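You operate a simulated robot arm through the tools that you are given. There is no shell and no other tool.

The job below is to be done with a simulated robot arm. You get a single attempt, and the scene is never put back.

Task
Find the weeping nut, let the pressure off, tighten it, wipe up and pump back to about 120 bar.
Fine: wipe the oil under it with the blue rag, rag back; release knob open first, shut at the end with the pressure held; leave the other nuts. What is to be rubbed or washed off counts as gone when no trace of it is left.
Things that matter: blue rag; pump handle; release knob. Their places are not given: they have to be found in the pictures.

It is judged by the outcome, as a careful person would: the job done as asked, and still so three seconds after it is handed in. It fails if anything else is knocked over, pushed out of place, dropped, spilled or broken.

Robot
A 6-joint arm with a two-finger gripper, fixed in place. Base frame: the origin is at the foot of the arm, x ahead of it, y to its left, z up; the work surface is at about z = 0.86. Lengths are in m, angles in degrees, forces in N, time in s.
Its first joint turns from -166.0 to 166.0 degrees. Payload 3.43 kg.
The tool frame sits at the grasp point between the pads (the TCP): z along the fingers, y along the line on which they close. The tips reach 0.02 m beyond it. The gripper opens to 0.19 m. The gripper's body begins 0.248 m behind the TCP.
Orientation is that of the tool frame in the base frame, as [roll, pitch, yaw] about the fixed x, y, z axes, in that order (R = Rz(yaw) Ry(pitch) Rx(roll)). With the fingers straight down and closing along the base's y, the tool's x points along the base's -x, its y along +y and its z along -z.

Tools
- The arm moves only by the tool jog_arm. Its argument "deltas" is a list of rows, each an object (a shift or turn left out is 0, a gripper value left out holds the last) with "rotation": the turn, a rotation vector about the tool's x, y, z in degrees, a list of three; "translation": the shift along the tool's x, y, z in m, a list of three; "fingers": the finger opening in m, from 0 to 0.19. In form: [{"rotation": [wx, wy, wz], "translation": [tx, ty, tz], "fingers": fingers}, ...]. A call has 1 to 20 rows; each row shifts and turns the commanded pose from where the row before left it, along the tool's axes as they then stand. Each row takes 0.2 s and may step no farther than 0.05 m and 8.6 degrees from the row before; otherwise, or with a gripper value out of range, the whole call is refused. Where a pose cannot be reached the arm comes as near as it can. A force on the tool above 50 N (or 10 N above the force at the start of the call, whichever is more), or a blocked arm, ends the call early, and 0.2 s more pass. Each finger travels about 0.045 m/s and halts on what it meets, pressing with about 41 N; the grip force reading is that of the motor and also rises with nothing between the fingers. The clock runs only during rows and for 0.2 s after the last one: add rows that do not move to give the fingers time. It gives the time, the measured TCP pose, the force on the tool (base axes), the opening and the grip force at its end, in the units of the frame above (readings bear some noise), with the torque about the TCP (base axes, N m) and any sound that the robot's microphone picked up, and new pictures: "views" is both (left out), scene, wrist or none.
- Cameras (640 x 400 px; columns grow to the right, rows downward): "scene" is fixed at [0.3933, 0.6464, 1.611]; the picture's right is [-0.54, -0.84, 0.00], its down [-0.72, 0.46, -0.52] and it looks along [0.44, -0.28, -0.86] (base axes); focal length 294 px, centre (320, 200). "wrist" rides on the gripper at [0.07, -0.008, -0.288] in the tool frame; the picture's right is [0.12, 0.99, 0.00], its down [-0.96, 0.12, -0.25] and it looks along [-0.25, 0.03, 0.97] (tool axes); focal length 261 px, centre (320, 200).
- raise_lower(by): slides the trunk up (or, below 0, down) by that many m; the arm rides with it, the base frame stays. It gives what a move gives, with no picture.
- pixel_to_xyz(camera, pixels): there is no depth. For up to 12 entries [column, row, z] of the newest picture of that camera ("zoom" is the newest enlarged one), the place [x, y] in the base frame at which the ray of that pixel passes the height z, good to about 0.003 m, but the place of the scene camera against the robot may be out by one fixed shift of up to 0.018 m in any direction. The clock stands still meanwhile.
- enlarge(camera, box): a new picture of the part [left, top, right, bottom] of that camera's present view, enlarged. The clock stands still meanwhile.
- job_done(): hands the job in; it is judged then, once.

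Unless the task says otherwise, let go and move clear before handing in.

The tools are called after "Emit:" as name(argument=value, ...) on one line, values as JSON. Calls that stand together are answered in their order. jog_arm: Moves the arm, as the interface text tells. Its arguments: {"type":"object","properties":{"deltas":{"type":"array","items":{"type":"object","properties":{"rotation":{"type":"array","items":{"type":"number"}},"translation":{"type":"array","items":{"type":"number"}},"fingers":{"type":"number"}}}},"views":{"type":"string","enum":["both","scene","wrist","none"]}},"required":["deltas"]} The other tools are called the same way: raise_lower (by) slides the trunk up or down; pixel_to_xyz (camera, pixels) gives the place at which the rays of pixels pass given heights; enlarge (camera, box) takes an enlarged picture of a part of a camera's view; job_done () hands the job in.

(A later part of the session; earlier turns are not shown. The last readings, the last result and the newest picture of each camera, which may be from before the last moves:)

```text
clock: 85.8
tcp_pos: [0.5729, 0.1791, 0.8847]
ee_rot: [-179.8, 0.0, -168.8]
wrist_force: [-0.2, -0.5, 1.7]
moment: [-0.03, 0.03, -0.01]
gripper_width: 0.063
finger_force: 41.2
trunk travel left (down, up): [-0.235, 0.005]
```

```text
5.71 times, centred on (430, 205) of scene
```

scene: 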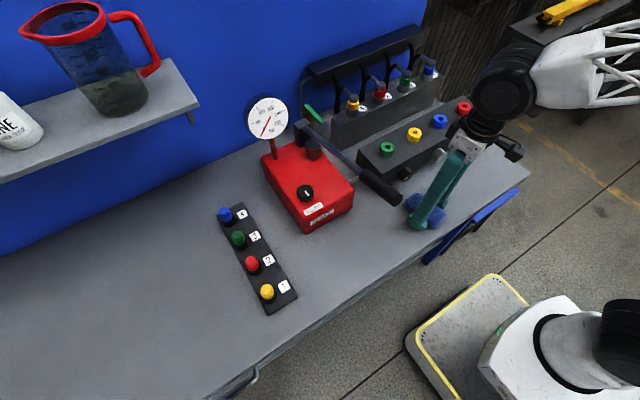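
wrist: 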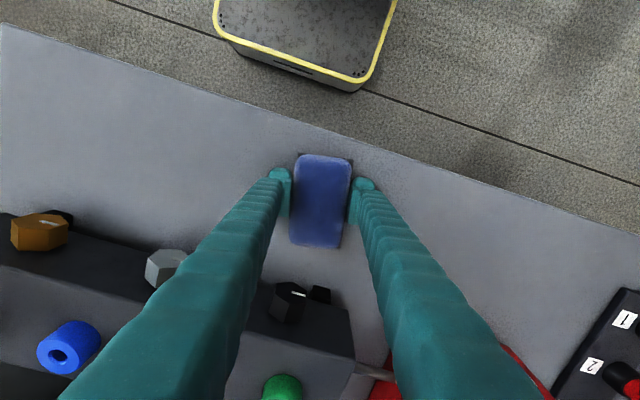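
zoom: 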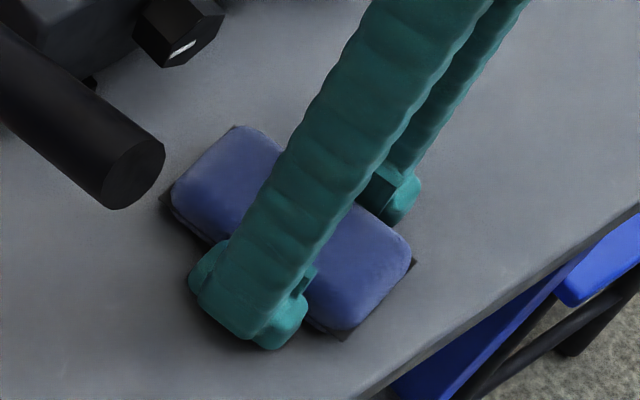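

Regripped at z 0.885 (tips ~4–5 mm above the table). I'll press lightly and rub in slow strokes.

Emit:
jog_arm(deltas=[{"translation": [0, 0, 0.001]}, {"translation": [0, 0.006, 0]}, {"translation": [0, 0.008, 0]}, {"translation": [0, 0.008, 0]}, {"translation": [0, 0.008, 0]}, {"translation": [0, -0.008, 0]}, {"translation": [0, -0.008, 0]}, {"translation": [0, -0.008, 0]}, {"translation": [0, -0.008, 0]}, {"translation": [0, -0.008, 0]}, {"translation": [0, -0.008, 0]}, {"translation": [0, -0.008, 0]}, {"translation": [0, -0.006, 0]}], views="both")

Emit:
enlarge(camera="scene", box=[390, 170, 470, 240])

```text
clock: 88.6
tcp_pos: [0.5785, 0.1487, 0.8836]
ee_rot: [-179.8, 0.0, -168.9]
wrist_force: [-2.5, 15.3, 36.6]
moment: [0.36, 0.06, 0.04]
gripper_width: 0.0633
finger_force: 41.2
trunk travel left (down, up): [-0.235, 0.005]
```

scene: 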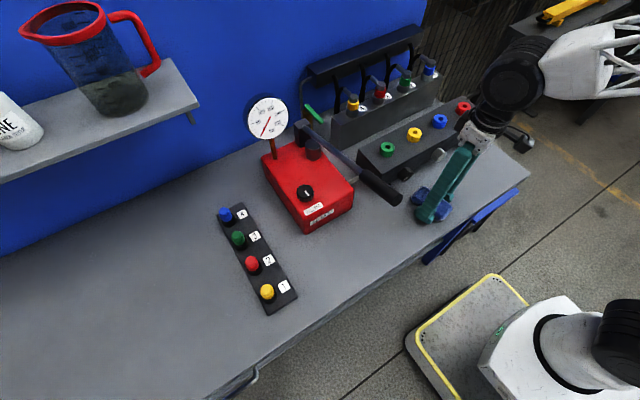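
wrist: 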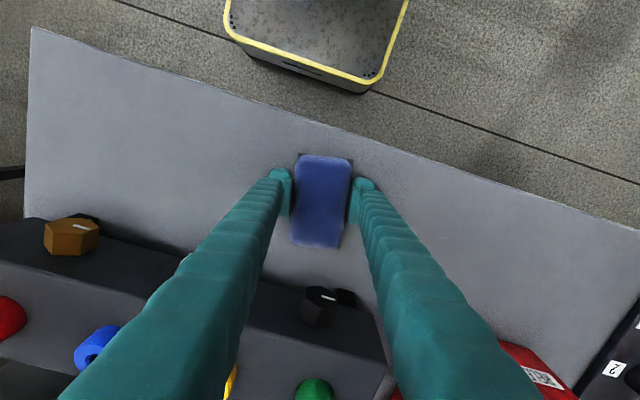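

```text
5.71 times, centred on (430, 205) of scene
```

zoom: 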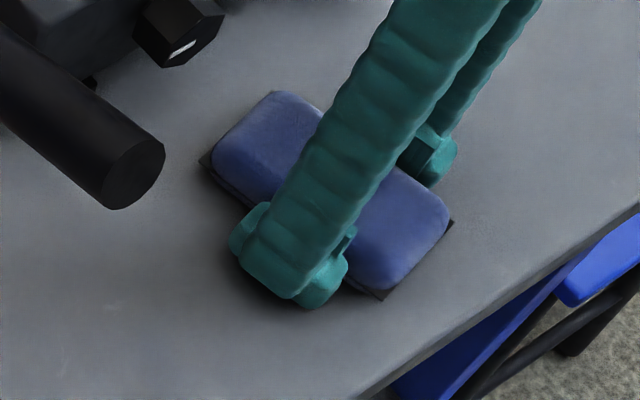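

The rag is now really bearing on the table (37 N), and the part of the puddle it has left is clean. I'll continue with strokes including an x offset.

Emit:
jog_arm(deltas=[{"translation": [0, 0.006, -0.0003]}, {"translation": [0, 0.008, 0]}, {"translation": [0, 0.008, 0]}, {"translation": [0, 0.008, 0]}, {"translation": [0, 0.008, 0]}, {"translation": [0, 0.008, 0]}, {"translation": [0, 0.008, 0]}, {"translation": [-0.007, 0, 0]}, {"translation": [-0.008, 0, 0]}, {"translation": [0, -0.006, 0]}, {"translation": [0, -0.008, 0]}, {"translation": [0, -0.008, 0]}, {"translation": [0, -0.008, 0]}, {"translation": [0, -0.008, 0]}, {"translation": [0, -0.008, 0]}, {"translation": [0, -0.008, 0]}], views="scene")

Emit:
enlarge(camera="scene", box=[390, 170, 470, 240])

```text
clock: 92.0
tcp_pos: [0.5948, 0.151, 0.8826]
ee_rot: [-179.8, 0.0, -168.8]
wrist_force: [-1.4, 2.1, 4.9]
moment: [0.1, -0.03, 0.0]
gripper_width: 0.0633
finger_force: 41.5
trunk travel left (down, up): [-0.235, 0.005]
```

scene: 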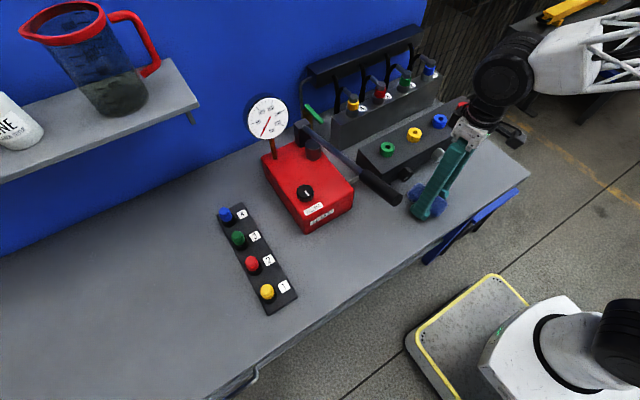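

```text
5.71 times, centred on (430, 205) of scene
```

zoom: 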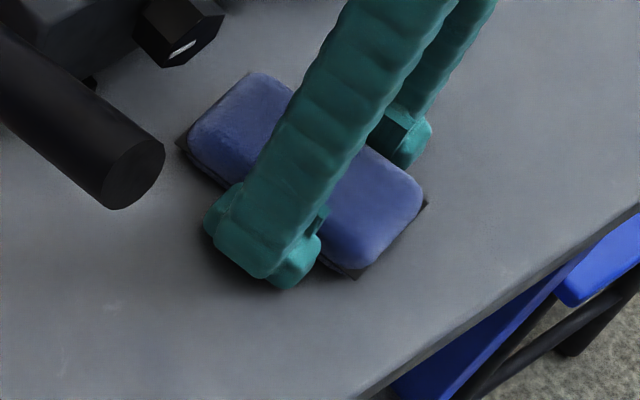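

The visible area is clean. I'll lift the rag carefully and check that it stays gripped and whether any oil remains.

Emit:
jog_arm(deltas=[{"translation": [0, 0, -0.004]}, {"translation": [0, 0, -0.008]}, {"translation": [0, 0, -0.01]}, {}], views="none")

```text
clock: 93.0
tcp_pos: [0.5955, 0.1512, 0.9045]
ee_rot: [-179.7, 0.0, -168.9]
wrist_force: [0.1, -0.3, -0.3]
moment: [0.01, 0.01, 0.01]
gripper_width: 0.0632
finger_force: 40.7
trunk travel left (down, up): [-0.235, 0.005]
```

Still gripped. I'll draw it back toward the robot to see the whole spot.

Emit:
jog_arm(deltas=[{"translation": [0.03, 0, -0.03]}, {"translation": [0.04, 0, -0.03]}, {"translation": [0.04, 0, -0.02]}, {"translation": [0.02, 0, 0]}], views="both")

Emit:
enlarge(camera="scene", box=[395, 190, 445, 230])

Emit:
enlarge(camera="wrist", box=[200, 160, 440, 320])

Emit:
enlarge(camera="scene", box=[370, 140, 470, 240])

```text
clock: 94.0
tcp_pos: [0.4665, 0.127, 0.9844]
ee_rot: [-179.7, -0.2, -168.9]
wrist_force: [0.5, 0.2, -1.3]
moment: [-0.01, 0.13, 0.01]
gripper_width: 0.0634
finger_force: 40.8
trunk travel left (down, up): [-0.235, 0.005]
```

scene: 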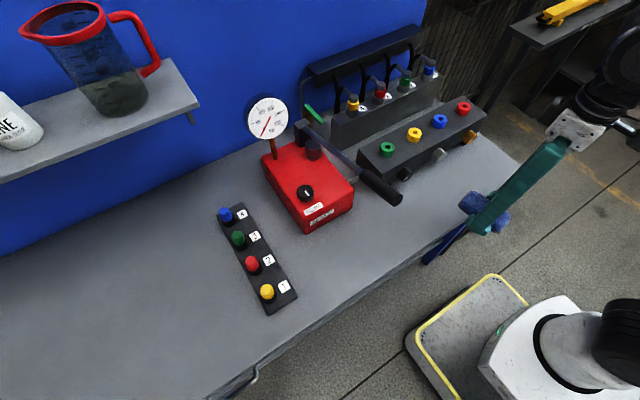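
wrist: 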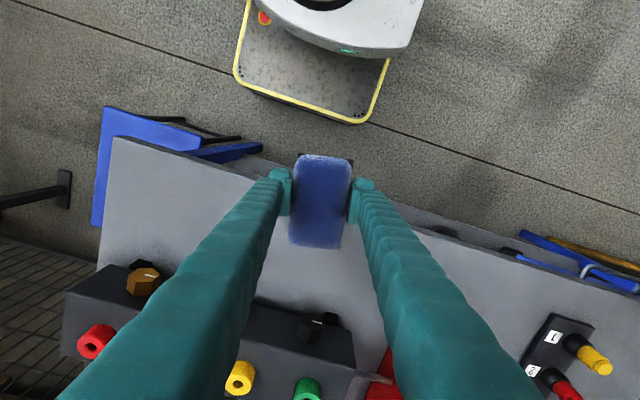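

```text
10.00 times, centred on (420, 210) of scene
```

zoom: 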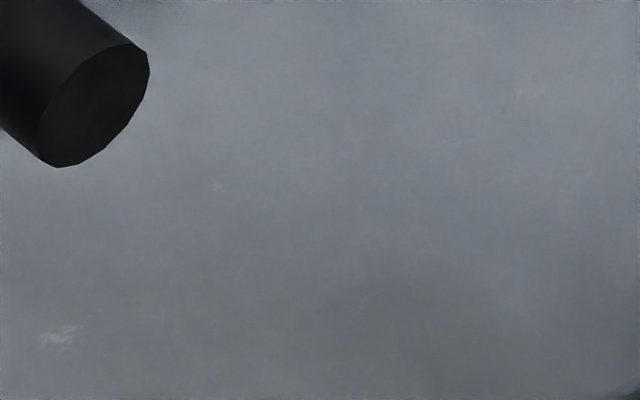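

```text
2.50 times, centred on (320, 240) of wrist
```

zoom: 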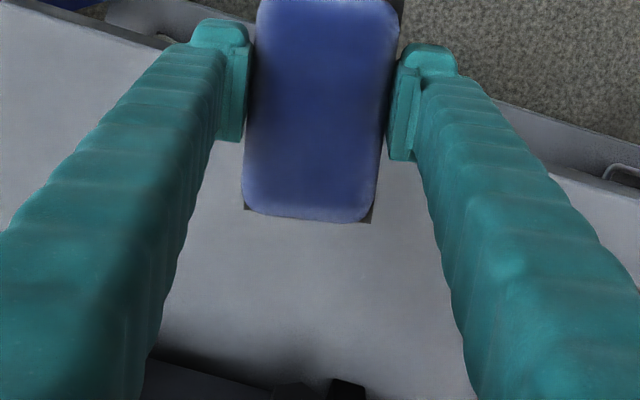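

```text
4.00 times, centred on (420, 190) of scene
```

zoom: 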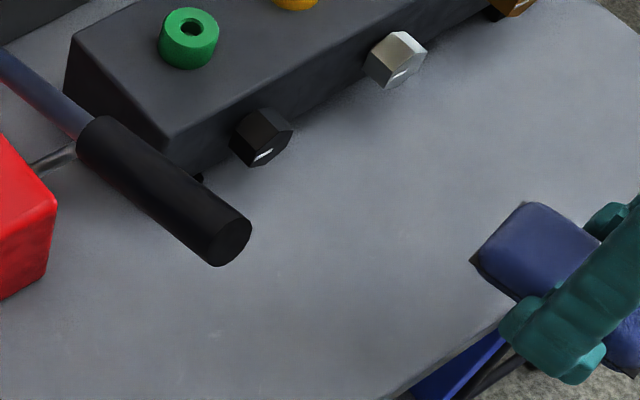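

The oil is completely gone. For the return I need the 5° outward pitch for reach, so I'll first set the rag on the clean table here and regrip it at 5° pitch, low down.

Emit:
jog_arm(deltas=[{"translation": [-0.0333, 0.0081, 0.03]}, {"translation": [-0.0333, 0.0081, 0.03]}, {"translation": [-0.0333, 0.0081, 0.03]}, {"translation": [0, 0, 0.006]}, {"translation": [0, 0, 0.003]}, {}], views="none")

```text
clock: 95.4
tcp_pos: [0.5607, 0.1697, 0.8861]
ee_rot: [-179.8, 0.0, -168.9]
wrist_force: [-0.4, -0.3, -0.7]
moment: [-0.01, 0.02, -0.01]
gripper_width: 0.0633
finger_force: 41.0
trunk travel left (down, up): [-0.235, 0.005]
```

I'll lower the last millimetre, release, pitch 5° outward, lower to the earlier grip height and close.

Emit:
jog_arm(deltas=[{"translation": [0, 0, 0.0013]}, {}, {"fingers": 0.085}, {}, {}, {"rotation": [0, -5, 0]}, {"translation": [0.0003, 0, 0.0035]}, {}, {"fingers": 0.05}, {}, {}, {}], views="both")

```text
clock: 98.0
tcp_pos: [0.5598, 0.1699, 0.8815]
ee_rot: [-179.9, 5.1, -168.9]
wrist_force: [-0.2, -0.2, -0.6]
moment: [0.03, 0.03, 0.0]
gripper_width: 0.0634
finger_force: 41.1
trunk travel left (down, up): [-0.235, 0.005]
```

scene: 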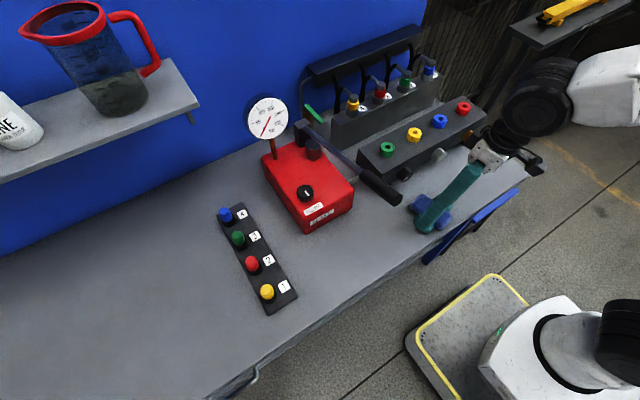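
wrist: 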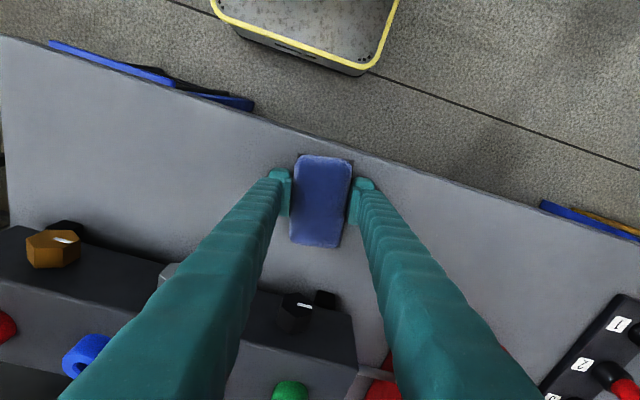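

Regripped flat at 5° pitch. Now I'll carry the rag back along the same path in reverse.

Emit:
jog_arm(deltas=[{"translation": [0.0181, 0.0063, -0.0357]}, {"translation": [0.0181, 0.0063, -0.0357]}, {"translation": [0.0181, 0.0063, -0.0357]}, {"translation": [0.0181, 0.0063, -0.0357]}, {"translation": [0.0181, 0.0063, -0.0357]}, {"translation": [-0.0092, 0.0464, 0.0008]}, {"translation": [-0.0092, 0.0464, 0.0008]}, {"translation": [-0.0092, 0.0464, 0.0008]}, {"translation": [-0.0092, 0.0464, 0.0008]}, {"translation": [-0.0092, 0.0464, 0.0008]}, {"translation": [-0.0092, 0.0464, 0.0008]}, {"translation": [-0.0092, 0.0464, 0.0008]}, {"translation": [-0.0092, 0.0464, 0.0008]}, {"translation": [-0.0092, 0.0464, 0.0008]}, {"translation": [-0.0092, 0.0464, 0.0008]}, {"translation": [-0.0092, 0.0464, 0.0008]}], views="wrist")

```text
clock: 101.4
tcp_pos: [0.45, 0.7015, 1.0494]
ee_rot: [-180.0, 5.0, -169.0]
wrist_force: [-1.0, -0.8, -1.3]
moment: [0.19, -0.06, 0.02]
gripper_width: 0.0637
finger_force: 40.8
trunk travel left (down, up): [-0.235, 0.005]
```

wrist: 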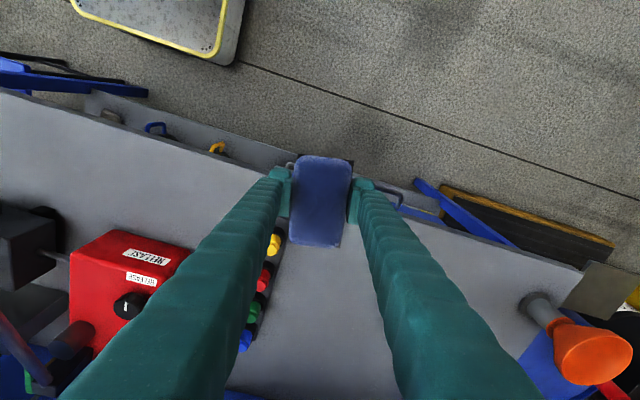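

Now over to above the rag's original spot at (0.588, 0.821).

Emit:
jog_arm(deltas=[{"translation": [-0.0294, 0.018, 0.0285]}, {"translation": [-0.0294, 0.018, 0.0285]}, {"translation": [-0.0294, 0.018, 0.0285]}, {"translation": [-0.0294, 0.018, 0.0285]}, {"translation": [-0.0294, 0.018, 0.0285]}, {}], views="wrist")

```text
clock: 102.8
tcp_pos: [0.5899, 0.8197, 0.9187]
ee_rot: [-179.8, 4.8, -168.9]
wrist_force: [0.1, 0.7, -2.0]
moment: [-0.1, 0.03, 0.01]
gripper_width: 0.0637
finger_force: 41.0
trunk travel left (down, up): [-0.235, 0.005]
```

wrist: 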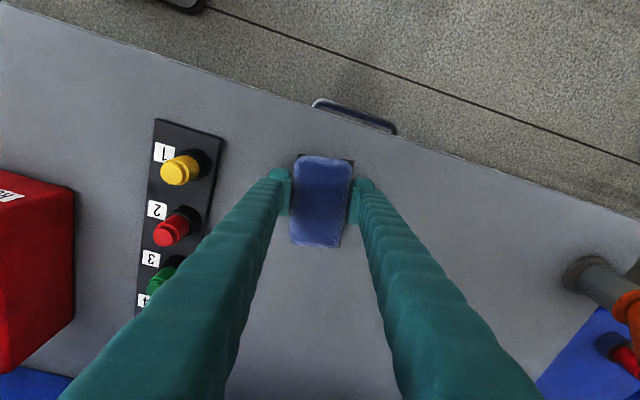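

In place. I'll lower to the table, check for touch, and release.

Emit:
jog_arm(deltas=[{"translation": [0.0017, 0.001, 0.02]}, {"translation": [0.001, 0, 0.012]}, {"translation": [0.0003, 0, 0.004]}, {"translation": [0.0001, 0, 0.0012]}, {}], views="none")

```text
clock: 104.0
tcp_pos: [0.5898, 0.8198, 0.8828]
ee_rot: [-179.8, 5.0, -168.9]
wrist_force: [0.5, 0.5, -0.3]
moment: [0.0, 0.0, -0.02]
gripper_width: 0.0639
finger_force: 41.0
trunk travel left (down, up): [-0.235, 0.005]
```

Emit:
jog_arm(deltas=[{"translation": [0.0001, 0, 0.0012]}, {}, {"fingers": 0.09}, {}, {}, {"translation": [-0.001, 0, -0.02]}, {"translation": [-0.004, 0, -0.045]}, {"translation": [-0.004, 0, -0.045]}], views="both")

```text
clock: 105.8
tcp_pos: [0.5901, 0.8213, 0.9911]
ee_rot: [-179.8, 5.0, -169.0]
wrist_force: [-0.2, 0.3, -0.6]
moment: [-0.03, -0.01, 0.01]
gripper_width: 0.0901
finger_force: 0.0
trunk travel left (down, up): [-0.235, 0.005]
```

scene: 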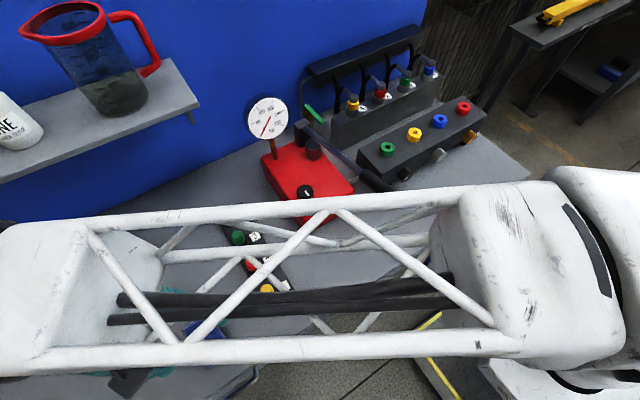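
wrist: 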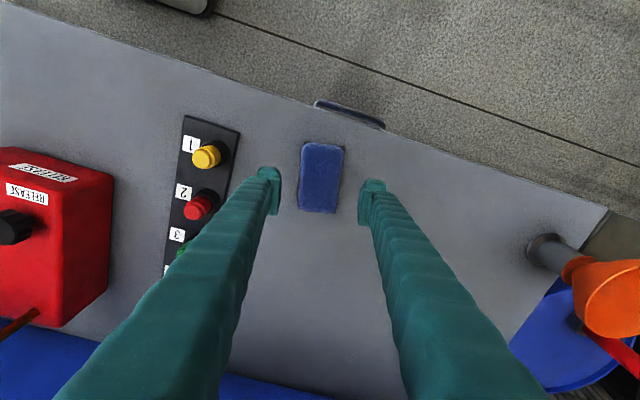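

The rag is back in place. Next is shutting the release knob: I'll move back and up, straighten the tool, and yaw to −90° for gripping the knob.

Emit:
jog_arm(deltas=[{"translation": [0.0179, -0.0248, -0.0283]}, {"translation": [0.0179, -0.0248, -0.0283]}, {"translation": [0.0179, -0.0248, -0.0283]}, {"translation": [0.0179, -0.0248, -0.0283]}, {"translation": [0.0179, -0.0248, -0.0283]}, {"translation": [0.0179, -0.0248, -0.0283]}, {"rotation": [0, 5, 0], "fingers": 0.07}, {"rotation": [0, 0, -7.9]}, {"rotation": [0, 0, -7.9]}, {"rotation": [0, 0, -7.9]}, {"rotation": [0, 0, -7.9]}, {"rotation": [0, 0, -7.9]}, {"rotation": [0, 0, -7.9]}, {"rotation": [0, 0, -7.9]}, {"rotation": [0, 0, -7.9]}, {"rotation": [0, 0, -7.9]}, {"rotation": [0, 0, -7.9]}], views="both")

```text
clock: 109.4
tcp_pos: [0.4989, 0.6519, 1.1511]
ee_rot: [-179.9, -0.2, -89.8]
wrist_force: [-0.2, 0.3, -0.5]
moment: [-0.01, -0.02, 0.0]
gripper_width: 0.0701
finger_force: 0.1
trunk travel left (down, up): [-0.235, 0.005]
```

scene: 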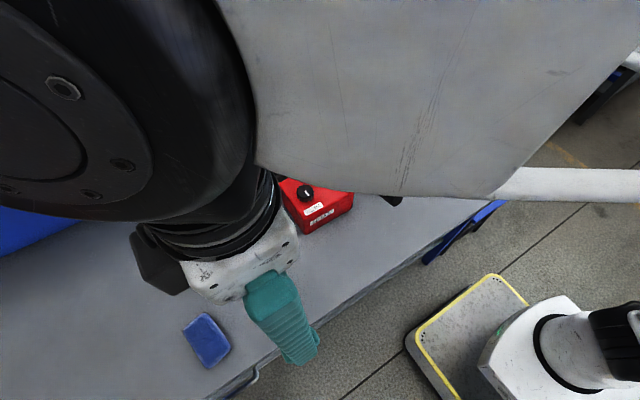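
wrist: 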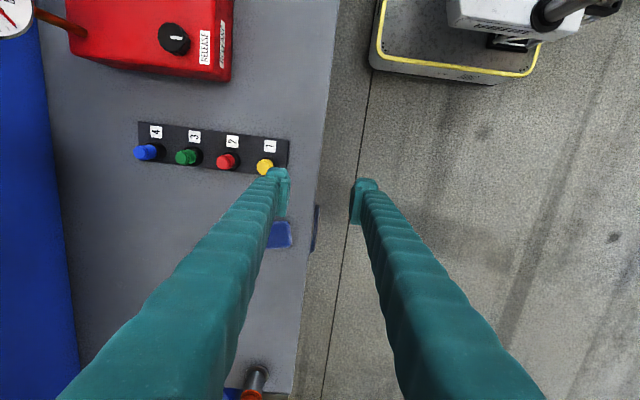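

Now move above the knob at (0.7485, 0.4655), z≈1.10.

Emit:
jog_arm(deltas=[{"translation": [0.0268, -0.0356, 0.0071]}, {"translation": [0.0268, -0.0356, 0.0071]}, {"translation": [0.0268, -0.0356, 0.0071]}, {"translation": [0.0268, -0.0356, 0.0071]}, {"translation": [0.0268, -0.0356, 0.0071]}, {"translation": [0.0268, -0.0356, 0.0071]}, {"translation": [0.0268, -0.0356, 0.0071]}, {}], views="both")

Emit:
enlarge(camera="wrist", box=[260, 130, 380, 220])

Emit:
enlarge(camera="scene", box=[160, 290, 260, 390])

```text
clock: 111.2
tcp_pos: [0.7482, 0.4642, 1.1027]
ee_rot: [-180.0, -0.3, -90.0]
wrist_force: [-0.1, -0.4, 0.0]
moment: [-0.03, 0.04, 0.01]
gripper_width: 0.07
finger_force: 0.0
trunk travel left (down, up): [-0.235, 0.005]
```

scene: 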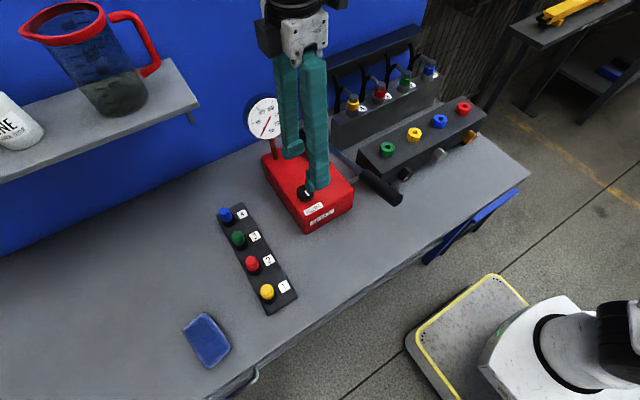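
wrist: 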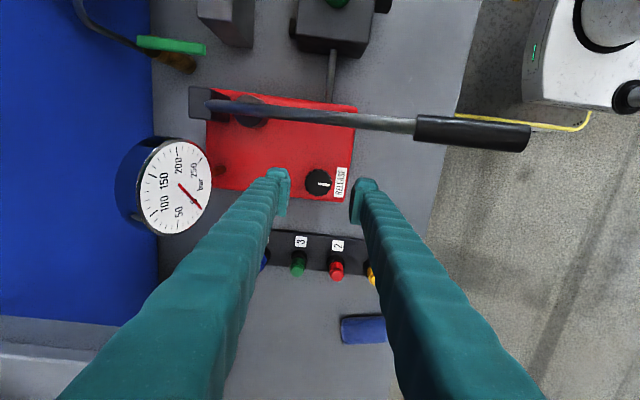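

```text
4.44 times, centred on (320, 175) of wrist
```

zoom: 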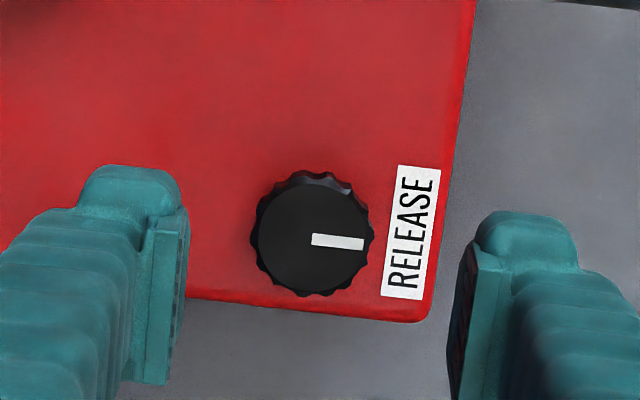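

```text
4.00 times, centred on (210, 340) of scene
```

zoom: 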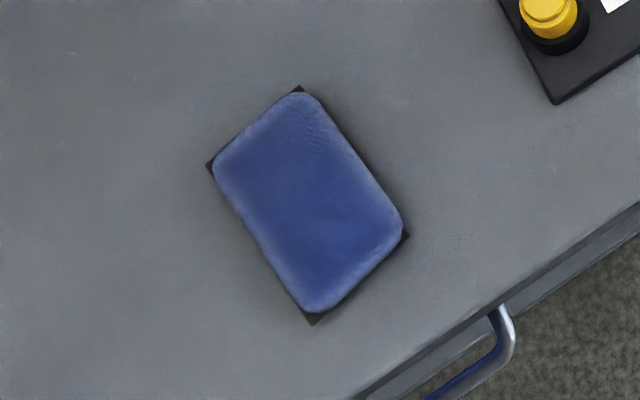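

The rag lies back within a few millimetres of where it was, and the knob is centred below the fingers. I'll descend to grip height z≈0.990.

Emit:
jog_arm(deltas=[{"translation": [0, 0, 0.04]}, {"translation": [0, 0, 0.04]}, {"translation": [0, 0, 0.025]}, {"translation": [0, 0, 0.007]}, {}], views="wrist")

Emit:
enlarge(camera="wrist", box=[260, 150, 380, 230])

```text
clock: 112.4
tcp_pos: [0.7497, 0.4646, 0.9903]
ee_rot: [-180.0, -0.2, -89.9]
wrist_force: [-0.7, 0.0, -0.5]
moment: [-0.05, -0.03, 0.01]
gripper_width: 0.0696
finger_force: 0.1
trunk travel left (down, up): [-0.235, 0.005]
```

wrist: 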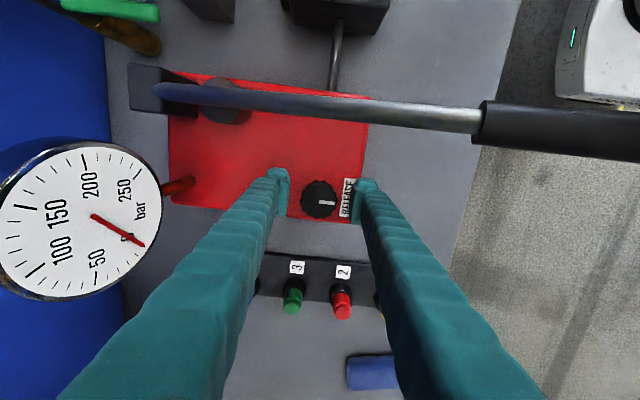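

```text
5.00 times, centred on (320, 190) of wrist
```

zoom: 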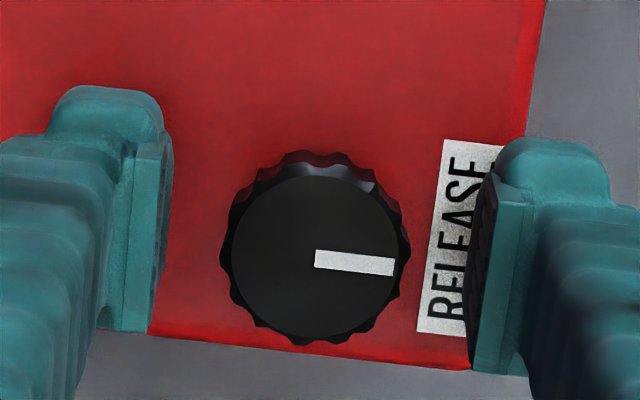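

Positioned. I'll close on the knob.

Emit:
jog_arm(deltas=[{"fingers": 0.045}, {"fingers": 0.03}, {}, {}, {}], views="none")

```text
clock: 113.6
tcp_pos: [0.7507, 0.4636, 0.9913]
ee_rot: [-180.0, -0.3, -90.0]
wrist_force: [10.0, 3.0, -0.1]
moment: [0.02, -0.1, 0.01]
gripper_width: 0.04
finger_force: 45.0
trunk travel left (down, up): [-0.235, 0.005]
```

Gripped (40 mm, 45 N). I'll turn clockwise (seen from above) in stages toward the shut position.

Emit:
jog_arm(deltas=[{"translation": [0, -0.001, 0], "rotation": [0, 0, 6]}, {"rotation": [0, 0, 8]}, {"rotation": [0, 0, 8]}, {"rotation": [0, 0, 8]}], views="none")

```text
clock: 114.6
tcp_pos: [0.7491, 0.4634, 0.9903]
ee_rot: [-179.9, -0.2, -119.9]
wrist_force: [-8.5, 1.5, 6.1]
moment: [-0.06, 0.19, -0.02]
gripper_width: 0.0397
finger_force: 44.5
trunk travel left (down, up): [-0.235, 0.005]
```

Emit:
jog_arm(deltas=[{"rotation": [0, 0, 8]}, {"rotation": [0, 0, 8]}, {"rotation": [0, 0, 8]}, {"rotation": [0, 0, 8]}], views="none")

```text
clock: 115.6
tcp_pos: [0.7467, 0.4666, 0.9912]
ee_rot: [-179.9, -0.1, -152.1]
wrist_force: [-37.4, 20.9, 4.3]
moment: [0.24, 0.49, 0.1]
gripper_width: 0.0404
finger_force: 44.5
trunk travel left (down, up): [-0.235, 0.005]
```

There's a side load (−37, +21 N); I'll recentre by ~3 mm and continue the turn.

Emit:
jog_arm(deltas=[{"translation": [0.0017, 0.0032, 0]}, {"rotation": [0, 0, 8]}, {"rotation": [0, 0, 8]}, {}], views="both")

Emit:
enlarge(camera="wrist", box=[260, 150, 380, 230])

```text
clock: 116.6
tcp_pos: [0.747, 0.4679, 0.9907]
ee_rot: [-179.8, 0.1, -167.9]
wrist_force: [-14.7, 27.4, 4.2]
moment: [0.33, -0.13, 0.1]
gripper_width: 0.04
finger_force: 44.9
trunk travel left (down, up): [-0.235, 0.005]
```

scene: 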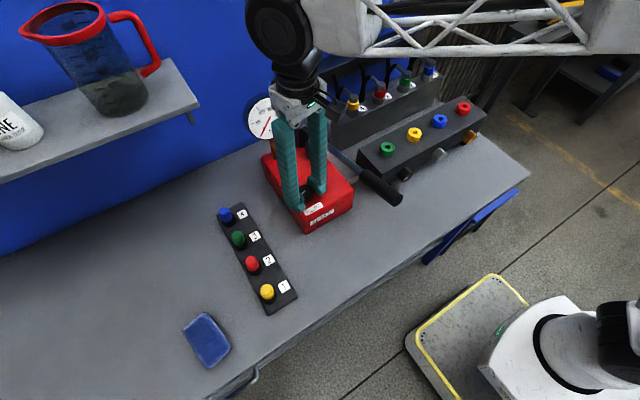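
wrist: 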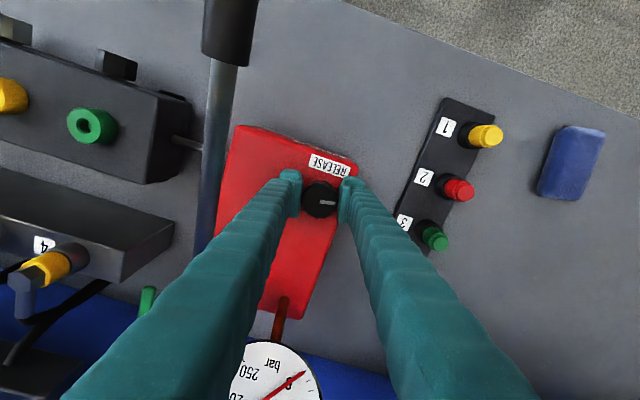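

```text
5.00 times, centred on (320, 190) of wrist
```

zoom: 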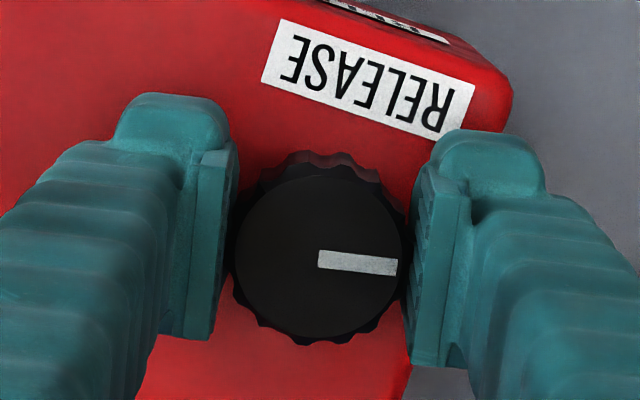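

Twelve degrees remain. I'll recentre slightly and finish the turn, watching for the stop torque.

Emit:
jog_arm(deltas=[{"translation": [0.0005, 0.0026, 0]}, {"rotation": [0, 0, 6]}, {"rotation": [0, 0, 6]}, {}], views="wrist")

Emit:
enlarge(camera="wrist", box=[260, 150, 380, 230])

```text
clock: 117.6
tcp_pos: [0.7468, 0.4681, 0.9908]
ee_rot: [-179.9, 0.1, 180.0]
wrist_force: [9.7, 5.4, 8.4]
moment: [-0.04, -0.37, 0.05]
gripper_width: 0.04
finger_force: 45.0
trunk travel left (down, up): [-0.235, 0.005]
```

wrist: 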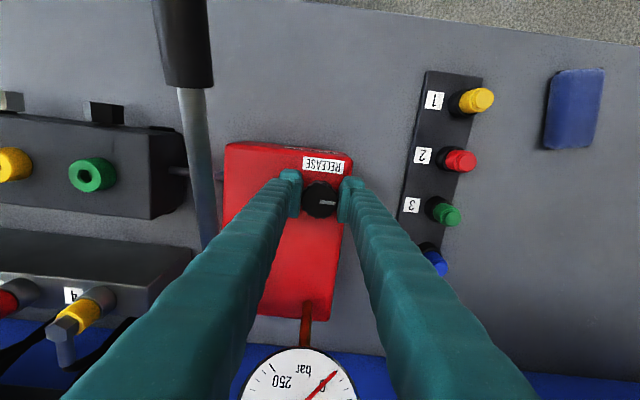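

```text
5.00 times, centred on (320, 190) of wrist
```

zoom: 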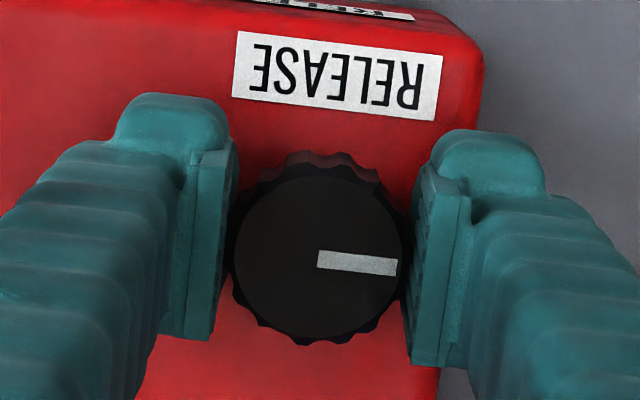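

The mark is back to its original direction. I'll try 4° more to see whether it is against its stop.

Emit:
jog_arm(deltas=[{"rotation": [0, 0, 4]}, {}], views="wrist")

Emit:
enlarge(camera="wrist", box=[260, 150, 380, 230])

```text
clock: 118.2
tcp_pos: [0.7463, 0.4676, 0.9918]
ee_rot: [-179.8, 0.1, 176.2]
wrist_force: [6.5, 1.0, 8.2]
moment: [-0.12, -0.83, 0.91]
gripper_width: 0.0405
finger_force: 45.3
trunk travel left (down, up): [-0.235, 0.005]
```

wrist: 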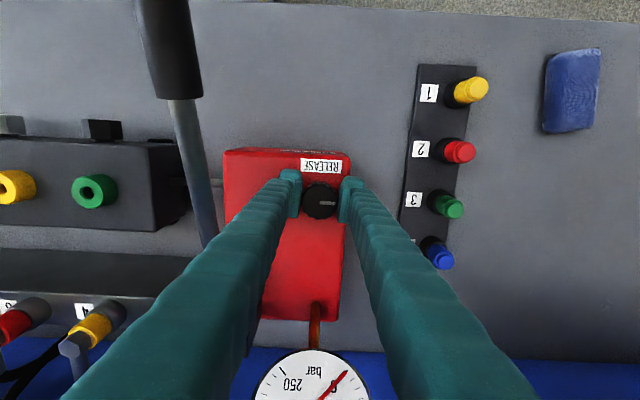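

```text
5.00 times, centred on (320, 190) of wrist
```

zoom: 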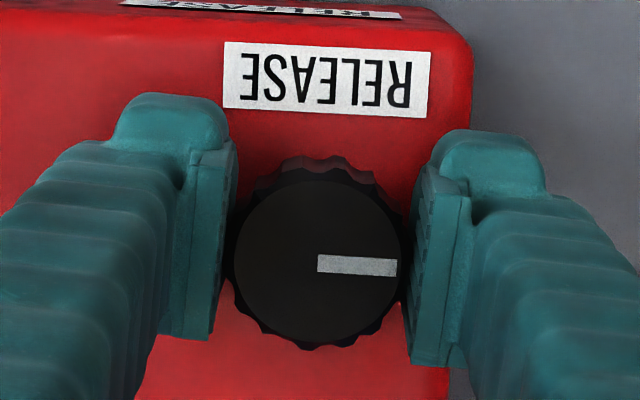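

The knob is at its stop (0.91 N m), so it's shut. I'll release it, lift off and look at the handle geometry.

Emit:
jog_arm(deltas=[{"rotation": [0, 0, -3]}, {"fingers": 0.07}, {}, {}, {"translation": [0, 0, -0.045]}, {"translation": [0, 0, -0.045]}, {"translation": [0.03, 0, -0.035]}, {"translation": [0.045, 0, -0.02]}, {"translation": [0.045, 0, -0.02]}, {"translation": [0.045, 0, 0]}, {"translation": [0.045, 0, 0]}, {"translation": [0.045, 0, 0]}], views="both")

Emit:
enlarge(camera="wrist", box=[200, 100, 360, 320])

Emit:
enlarge(camera="scene", box=[270, 100, 430, 220])

```text
clock: 120.8
tcp_pos: [0.4906, 0.4713, 1.1546]
ee_rot: [-179.8, 0.0, 179.2]
wrist_force: [0.0, 0.4, -0.4]
moment: [-0.03, 0.17, -0.02]
gripper_width: 0.0698
finger_force: 0.0
trunk travel left (down, up): [-0.235, 0.005]
```

scene: 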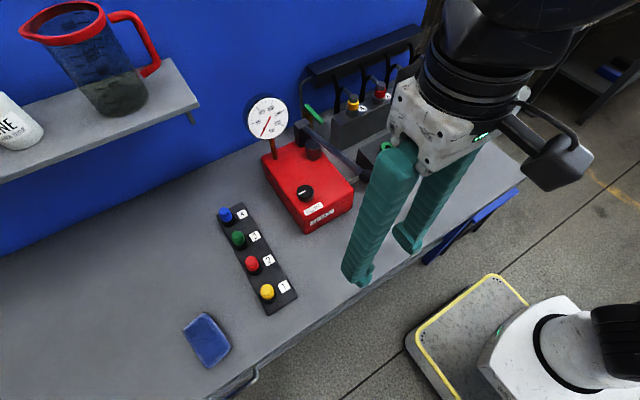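
wrist: 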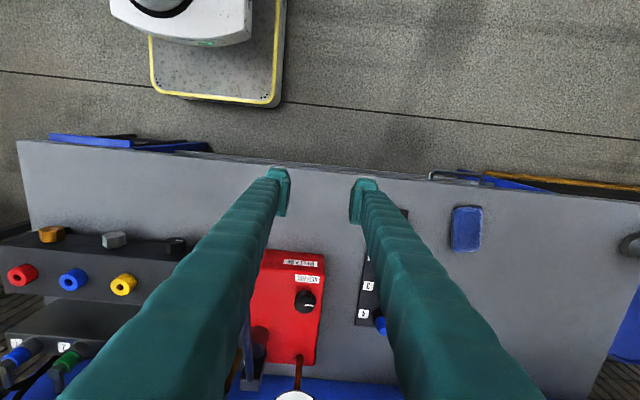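

```text
1.82 times, centred on (280, 210) of wrist
```

zoom: 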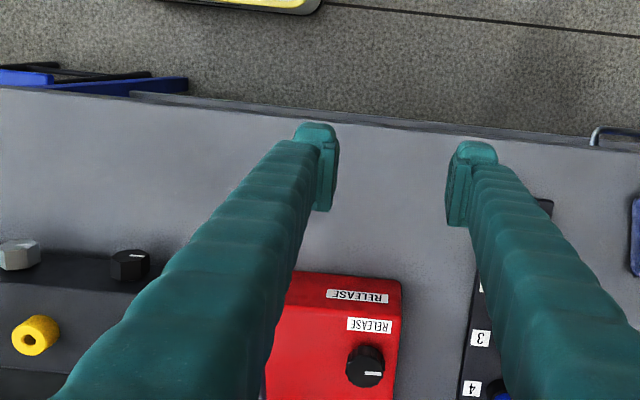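

```text
3.33 times, centred on (350, 160) of scene
```

zoom: 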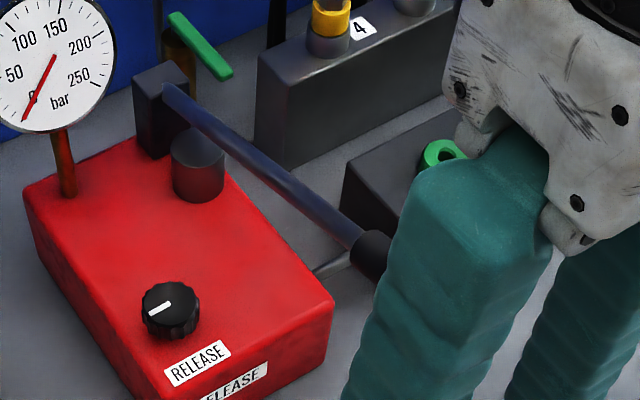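

The left finger hides the handle; I'll move to straddle its line from in front (y≈0.37, x≈0.49) and higher to measure it.

Emit:
jog_arm(deltas=[{"translation": [0, 0, -0.045]}, {"translation": [0, 0, -0.045]}, {"translation": [0, -0.05, 0], "fingers": 0.09}, {"translation": [0, -0.05, 0]}, {}], views="both")

Emit:
enlarge(camera="wrist", box=[270, 130, 370, 330])

Emit:
enlarge(camera="scene", box=[270, 100, 430, 220])

```text
clock: 122.0
tcp_pos: [0.4899, 0.3721, 1.2469]
ee_rot: [-179.9, 0.0, 179.1]
wrist_force: [-0.3, -0.6, -0.2]
moment: [0.07, -0.07, 0.02]
gripper_width: 0.0902
finger_force: 0.1
trunk travel left (down, up): [-0.235, 0.005]
```

scene: 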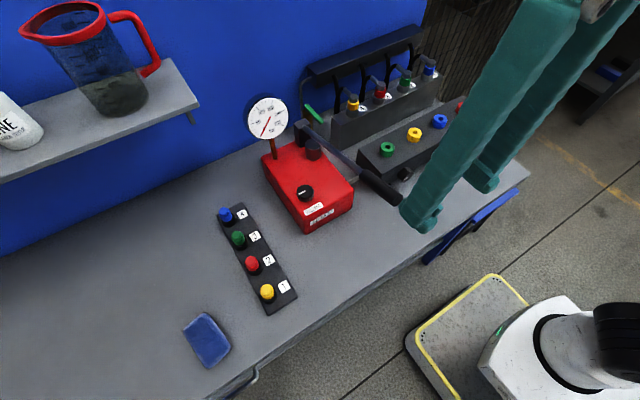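
wrist: 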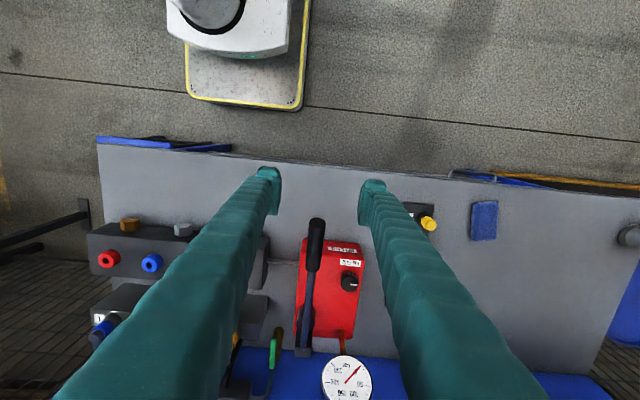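

```text
2.00 times, centred on (320, 230) of wrist
```

zoom: 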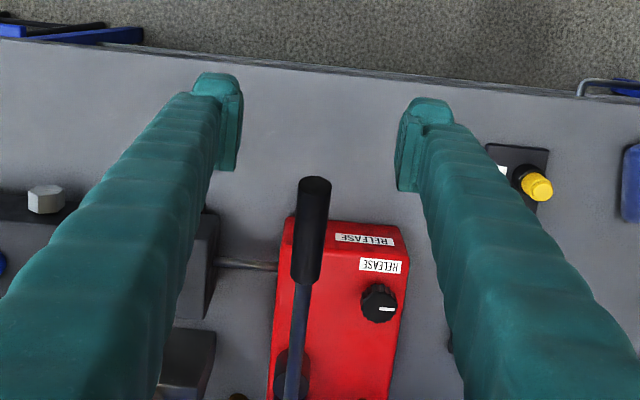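

```text
3.33 times, centred on (350, 160) of scene
```

zoom: 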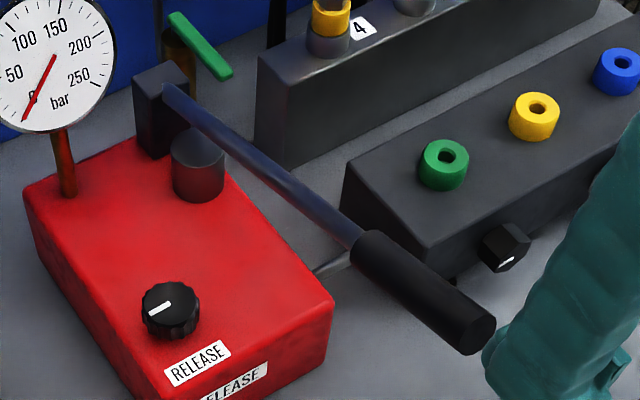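

I'll triangulate the handle: end, grip/rod junction and pivot.

Emit:
pixel_to_xyz(camera="scene", pixels=[[397, 200.5, 1.12], [397, 200.5, 1.14], [365.6, 175, 1.06], [365.6, 175, 1.08], [365.6, 175, 1.1], [303.5, 128, 1.0], [303.5, 128, 1.02], [303.5, 128, 1.04]])

Emit:
pixel_to_xyz(camera="wrist", pixels=[[317.5, 222.5, 1.12], [317.5, 222.5, 1.14], [312.5, 271, 1.06], [312.5, 271, 1.08], [312.5, 271, 1.1], [305, 340, 1.0], [305, 340, 1.02], [305, 340, 1.04]])

Emit:
enlarge(camera="wrist", box=[280, 210, 380, 390])

```text
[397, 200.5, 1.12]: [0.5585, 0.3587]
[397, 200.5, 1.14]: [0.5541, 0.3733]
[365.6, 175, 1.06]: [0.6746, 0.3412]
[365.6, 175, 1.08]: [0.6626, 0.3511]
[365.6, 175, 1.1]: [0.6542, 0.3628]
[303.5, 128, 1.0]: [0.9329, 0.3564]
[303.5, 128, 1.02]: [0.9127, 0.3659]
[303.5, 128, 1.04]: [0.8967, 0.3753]
```

```text
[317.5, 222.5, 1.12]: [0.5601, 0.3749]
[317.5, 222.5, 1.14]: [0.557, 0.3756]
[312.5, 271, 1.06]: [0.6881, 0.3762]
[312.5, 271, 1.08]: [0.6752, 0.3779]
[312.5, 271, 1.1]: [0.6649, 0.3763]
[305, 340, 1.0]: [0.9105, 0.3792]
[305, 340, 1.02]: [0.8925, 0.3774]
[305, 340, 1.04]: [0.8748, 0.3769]
```

```text
2.22 times, centred on (330, 300) of wrist
```

zoom: 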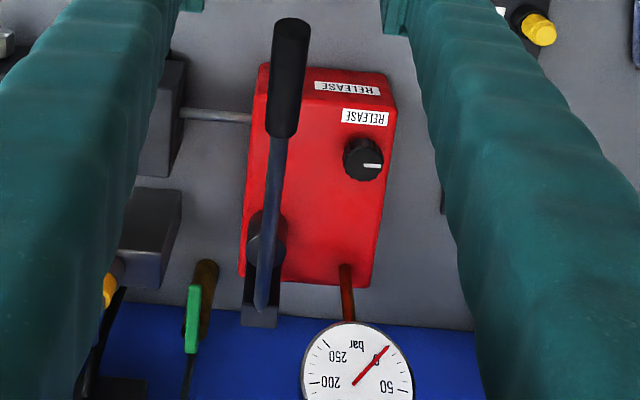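

The handle lies along y≈0.375: grip end (0.558, z 1.135), pivot around (0.875, z 1.045), rising ~15° toward me, grip ~30 mm thick. I'll go above the grip at x≈0.60 and descend around it.

Emit:
jog_arm(deltas=[{"translation": [-0.04, 0.001, 0], "rotation": [0, 0, -0.9], "fingers": 0.07}, {"translation": [-0.04, 0.001, 0]}, {"translation": [-0.03, 0.001, 0]}, {"translation": [0, 0, 0.04]}, {"translation": [0, 0, 0.03]}, {}], views="both")

Emit:
enlarge(camera="wrist", box=[250, 130, 390, 250])

Emit:
enlarge(camera="scene", box=[330, 100, 430, 220])

```text
clock: 123.4
tcp_pos: [0.6, 0.3759, 1.1757]
ee_rot: [-179.7, 0.0, 180.0]
wrist_force: [0.4, 0.2, 0.5]
moment: [-0.02, 0.0, -0.02]
gripper_width: 0.0702
finger_force: 0.0
trunk travel left (down, up): [-0.235, 0.005]
```

scene: 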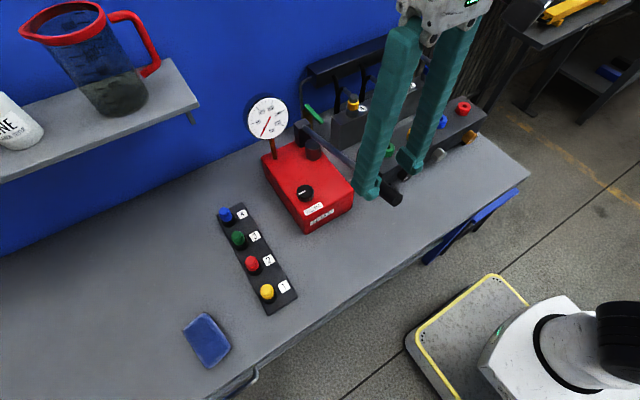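
wrist: 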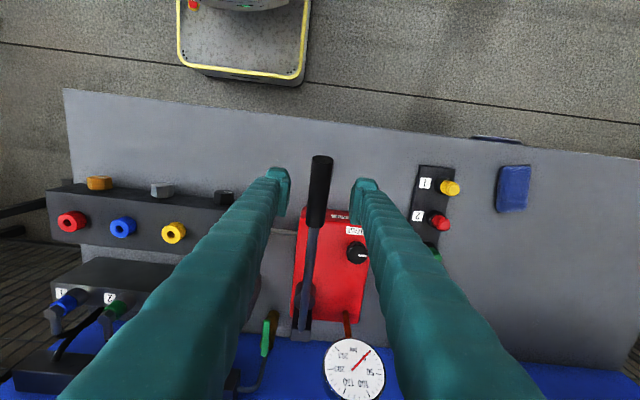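

```text
3.33 times, centred on (320, 190) of wrist
```

zoom: 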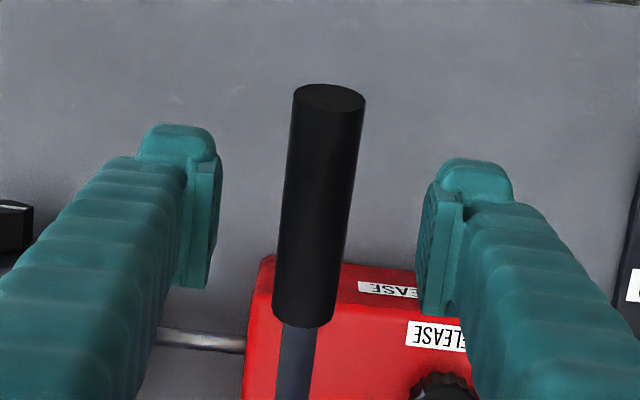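

```text
3.33 times, centred on (380, 160) of scene
```

zoom: 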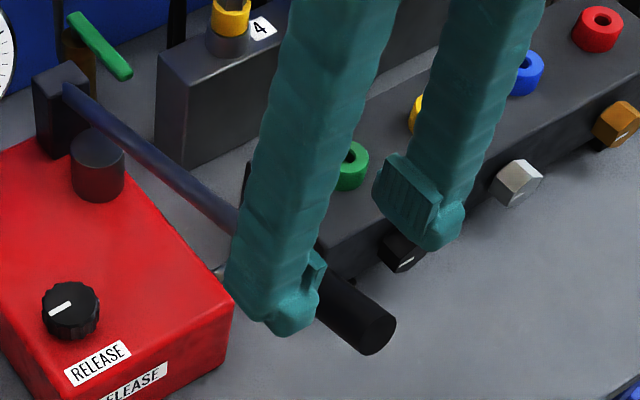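

The grip is centred between the pads. I'll descend to z≈1.122 and close.

Emit:
jog_arm(deltas=[{"translation": [0, 0, 0.03]}, {"translation": [0, 0, 0.02]}, {}, {"fingers": 0.04}, {"fingers": 0.015}, {}, {}, {}], views="both")

Emit:
enlarge(camera="wrist", box=[250, 130, 390, 250])

Emit:
enlarge(camera="scene", box=[330, 100, 430, 220])

```text
clock: 125.2
tcp_pos: [0.5985, 0.3739, 1.1252]
ee_rot: [-179.8, 0.0, -180.0]
wrist_force: [-2.6, -9.1, -2.8]
moment: [-0.12, 0.1, 0.02]
gripper_width: 0.0265
finger_force: 45.1
trunk travel left (down, up): [-0.235, 0.005]
```

scene: 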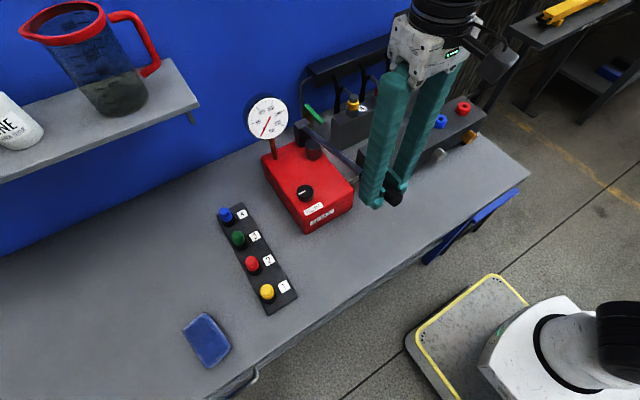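
wrist: 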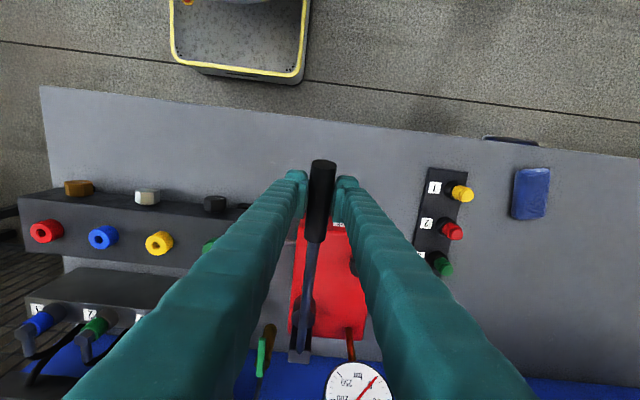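

```text
3.33 times, centred on (320, 190) of wrist
```

zoom: 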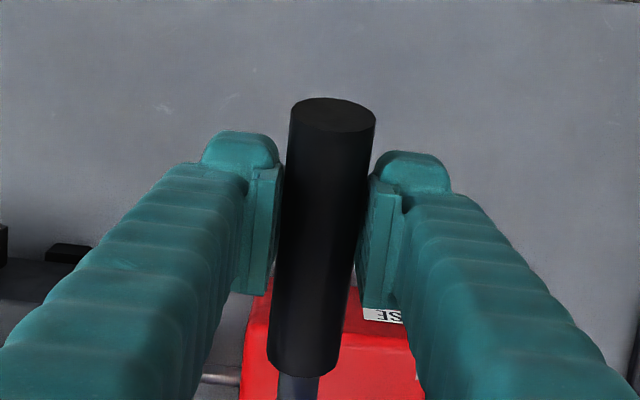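

```text
3.33 times, centred on (380, 160) of scene
```

zoom: 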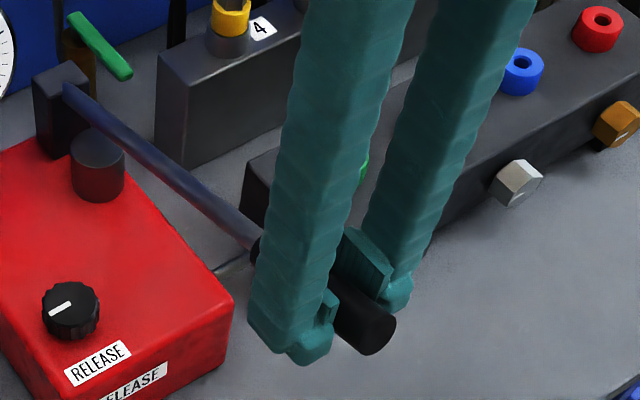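

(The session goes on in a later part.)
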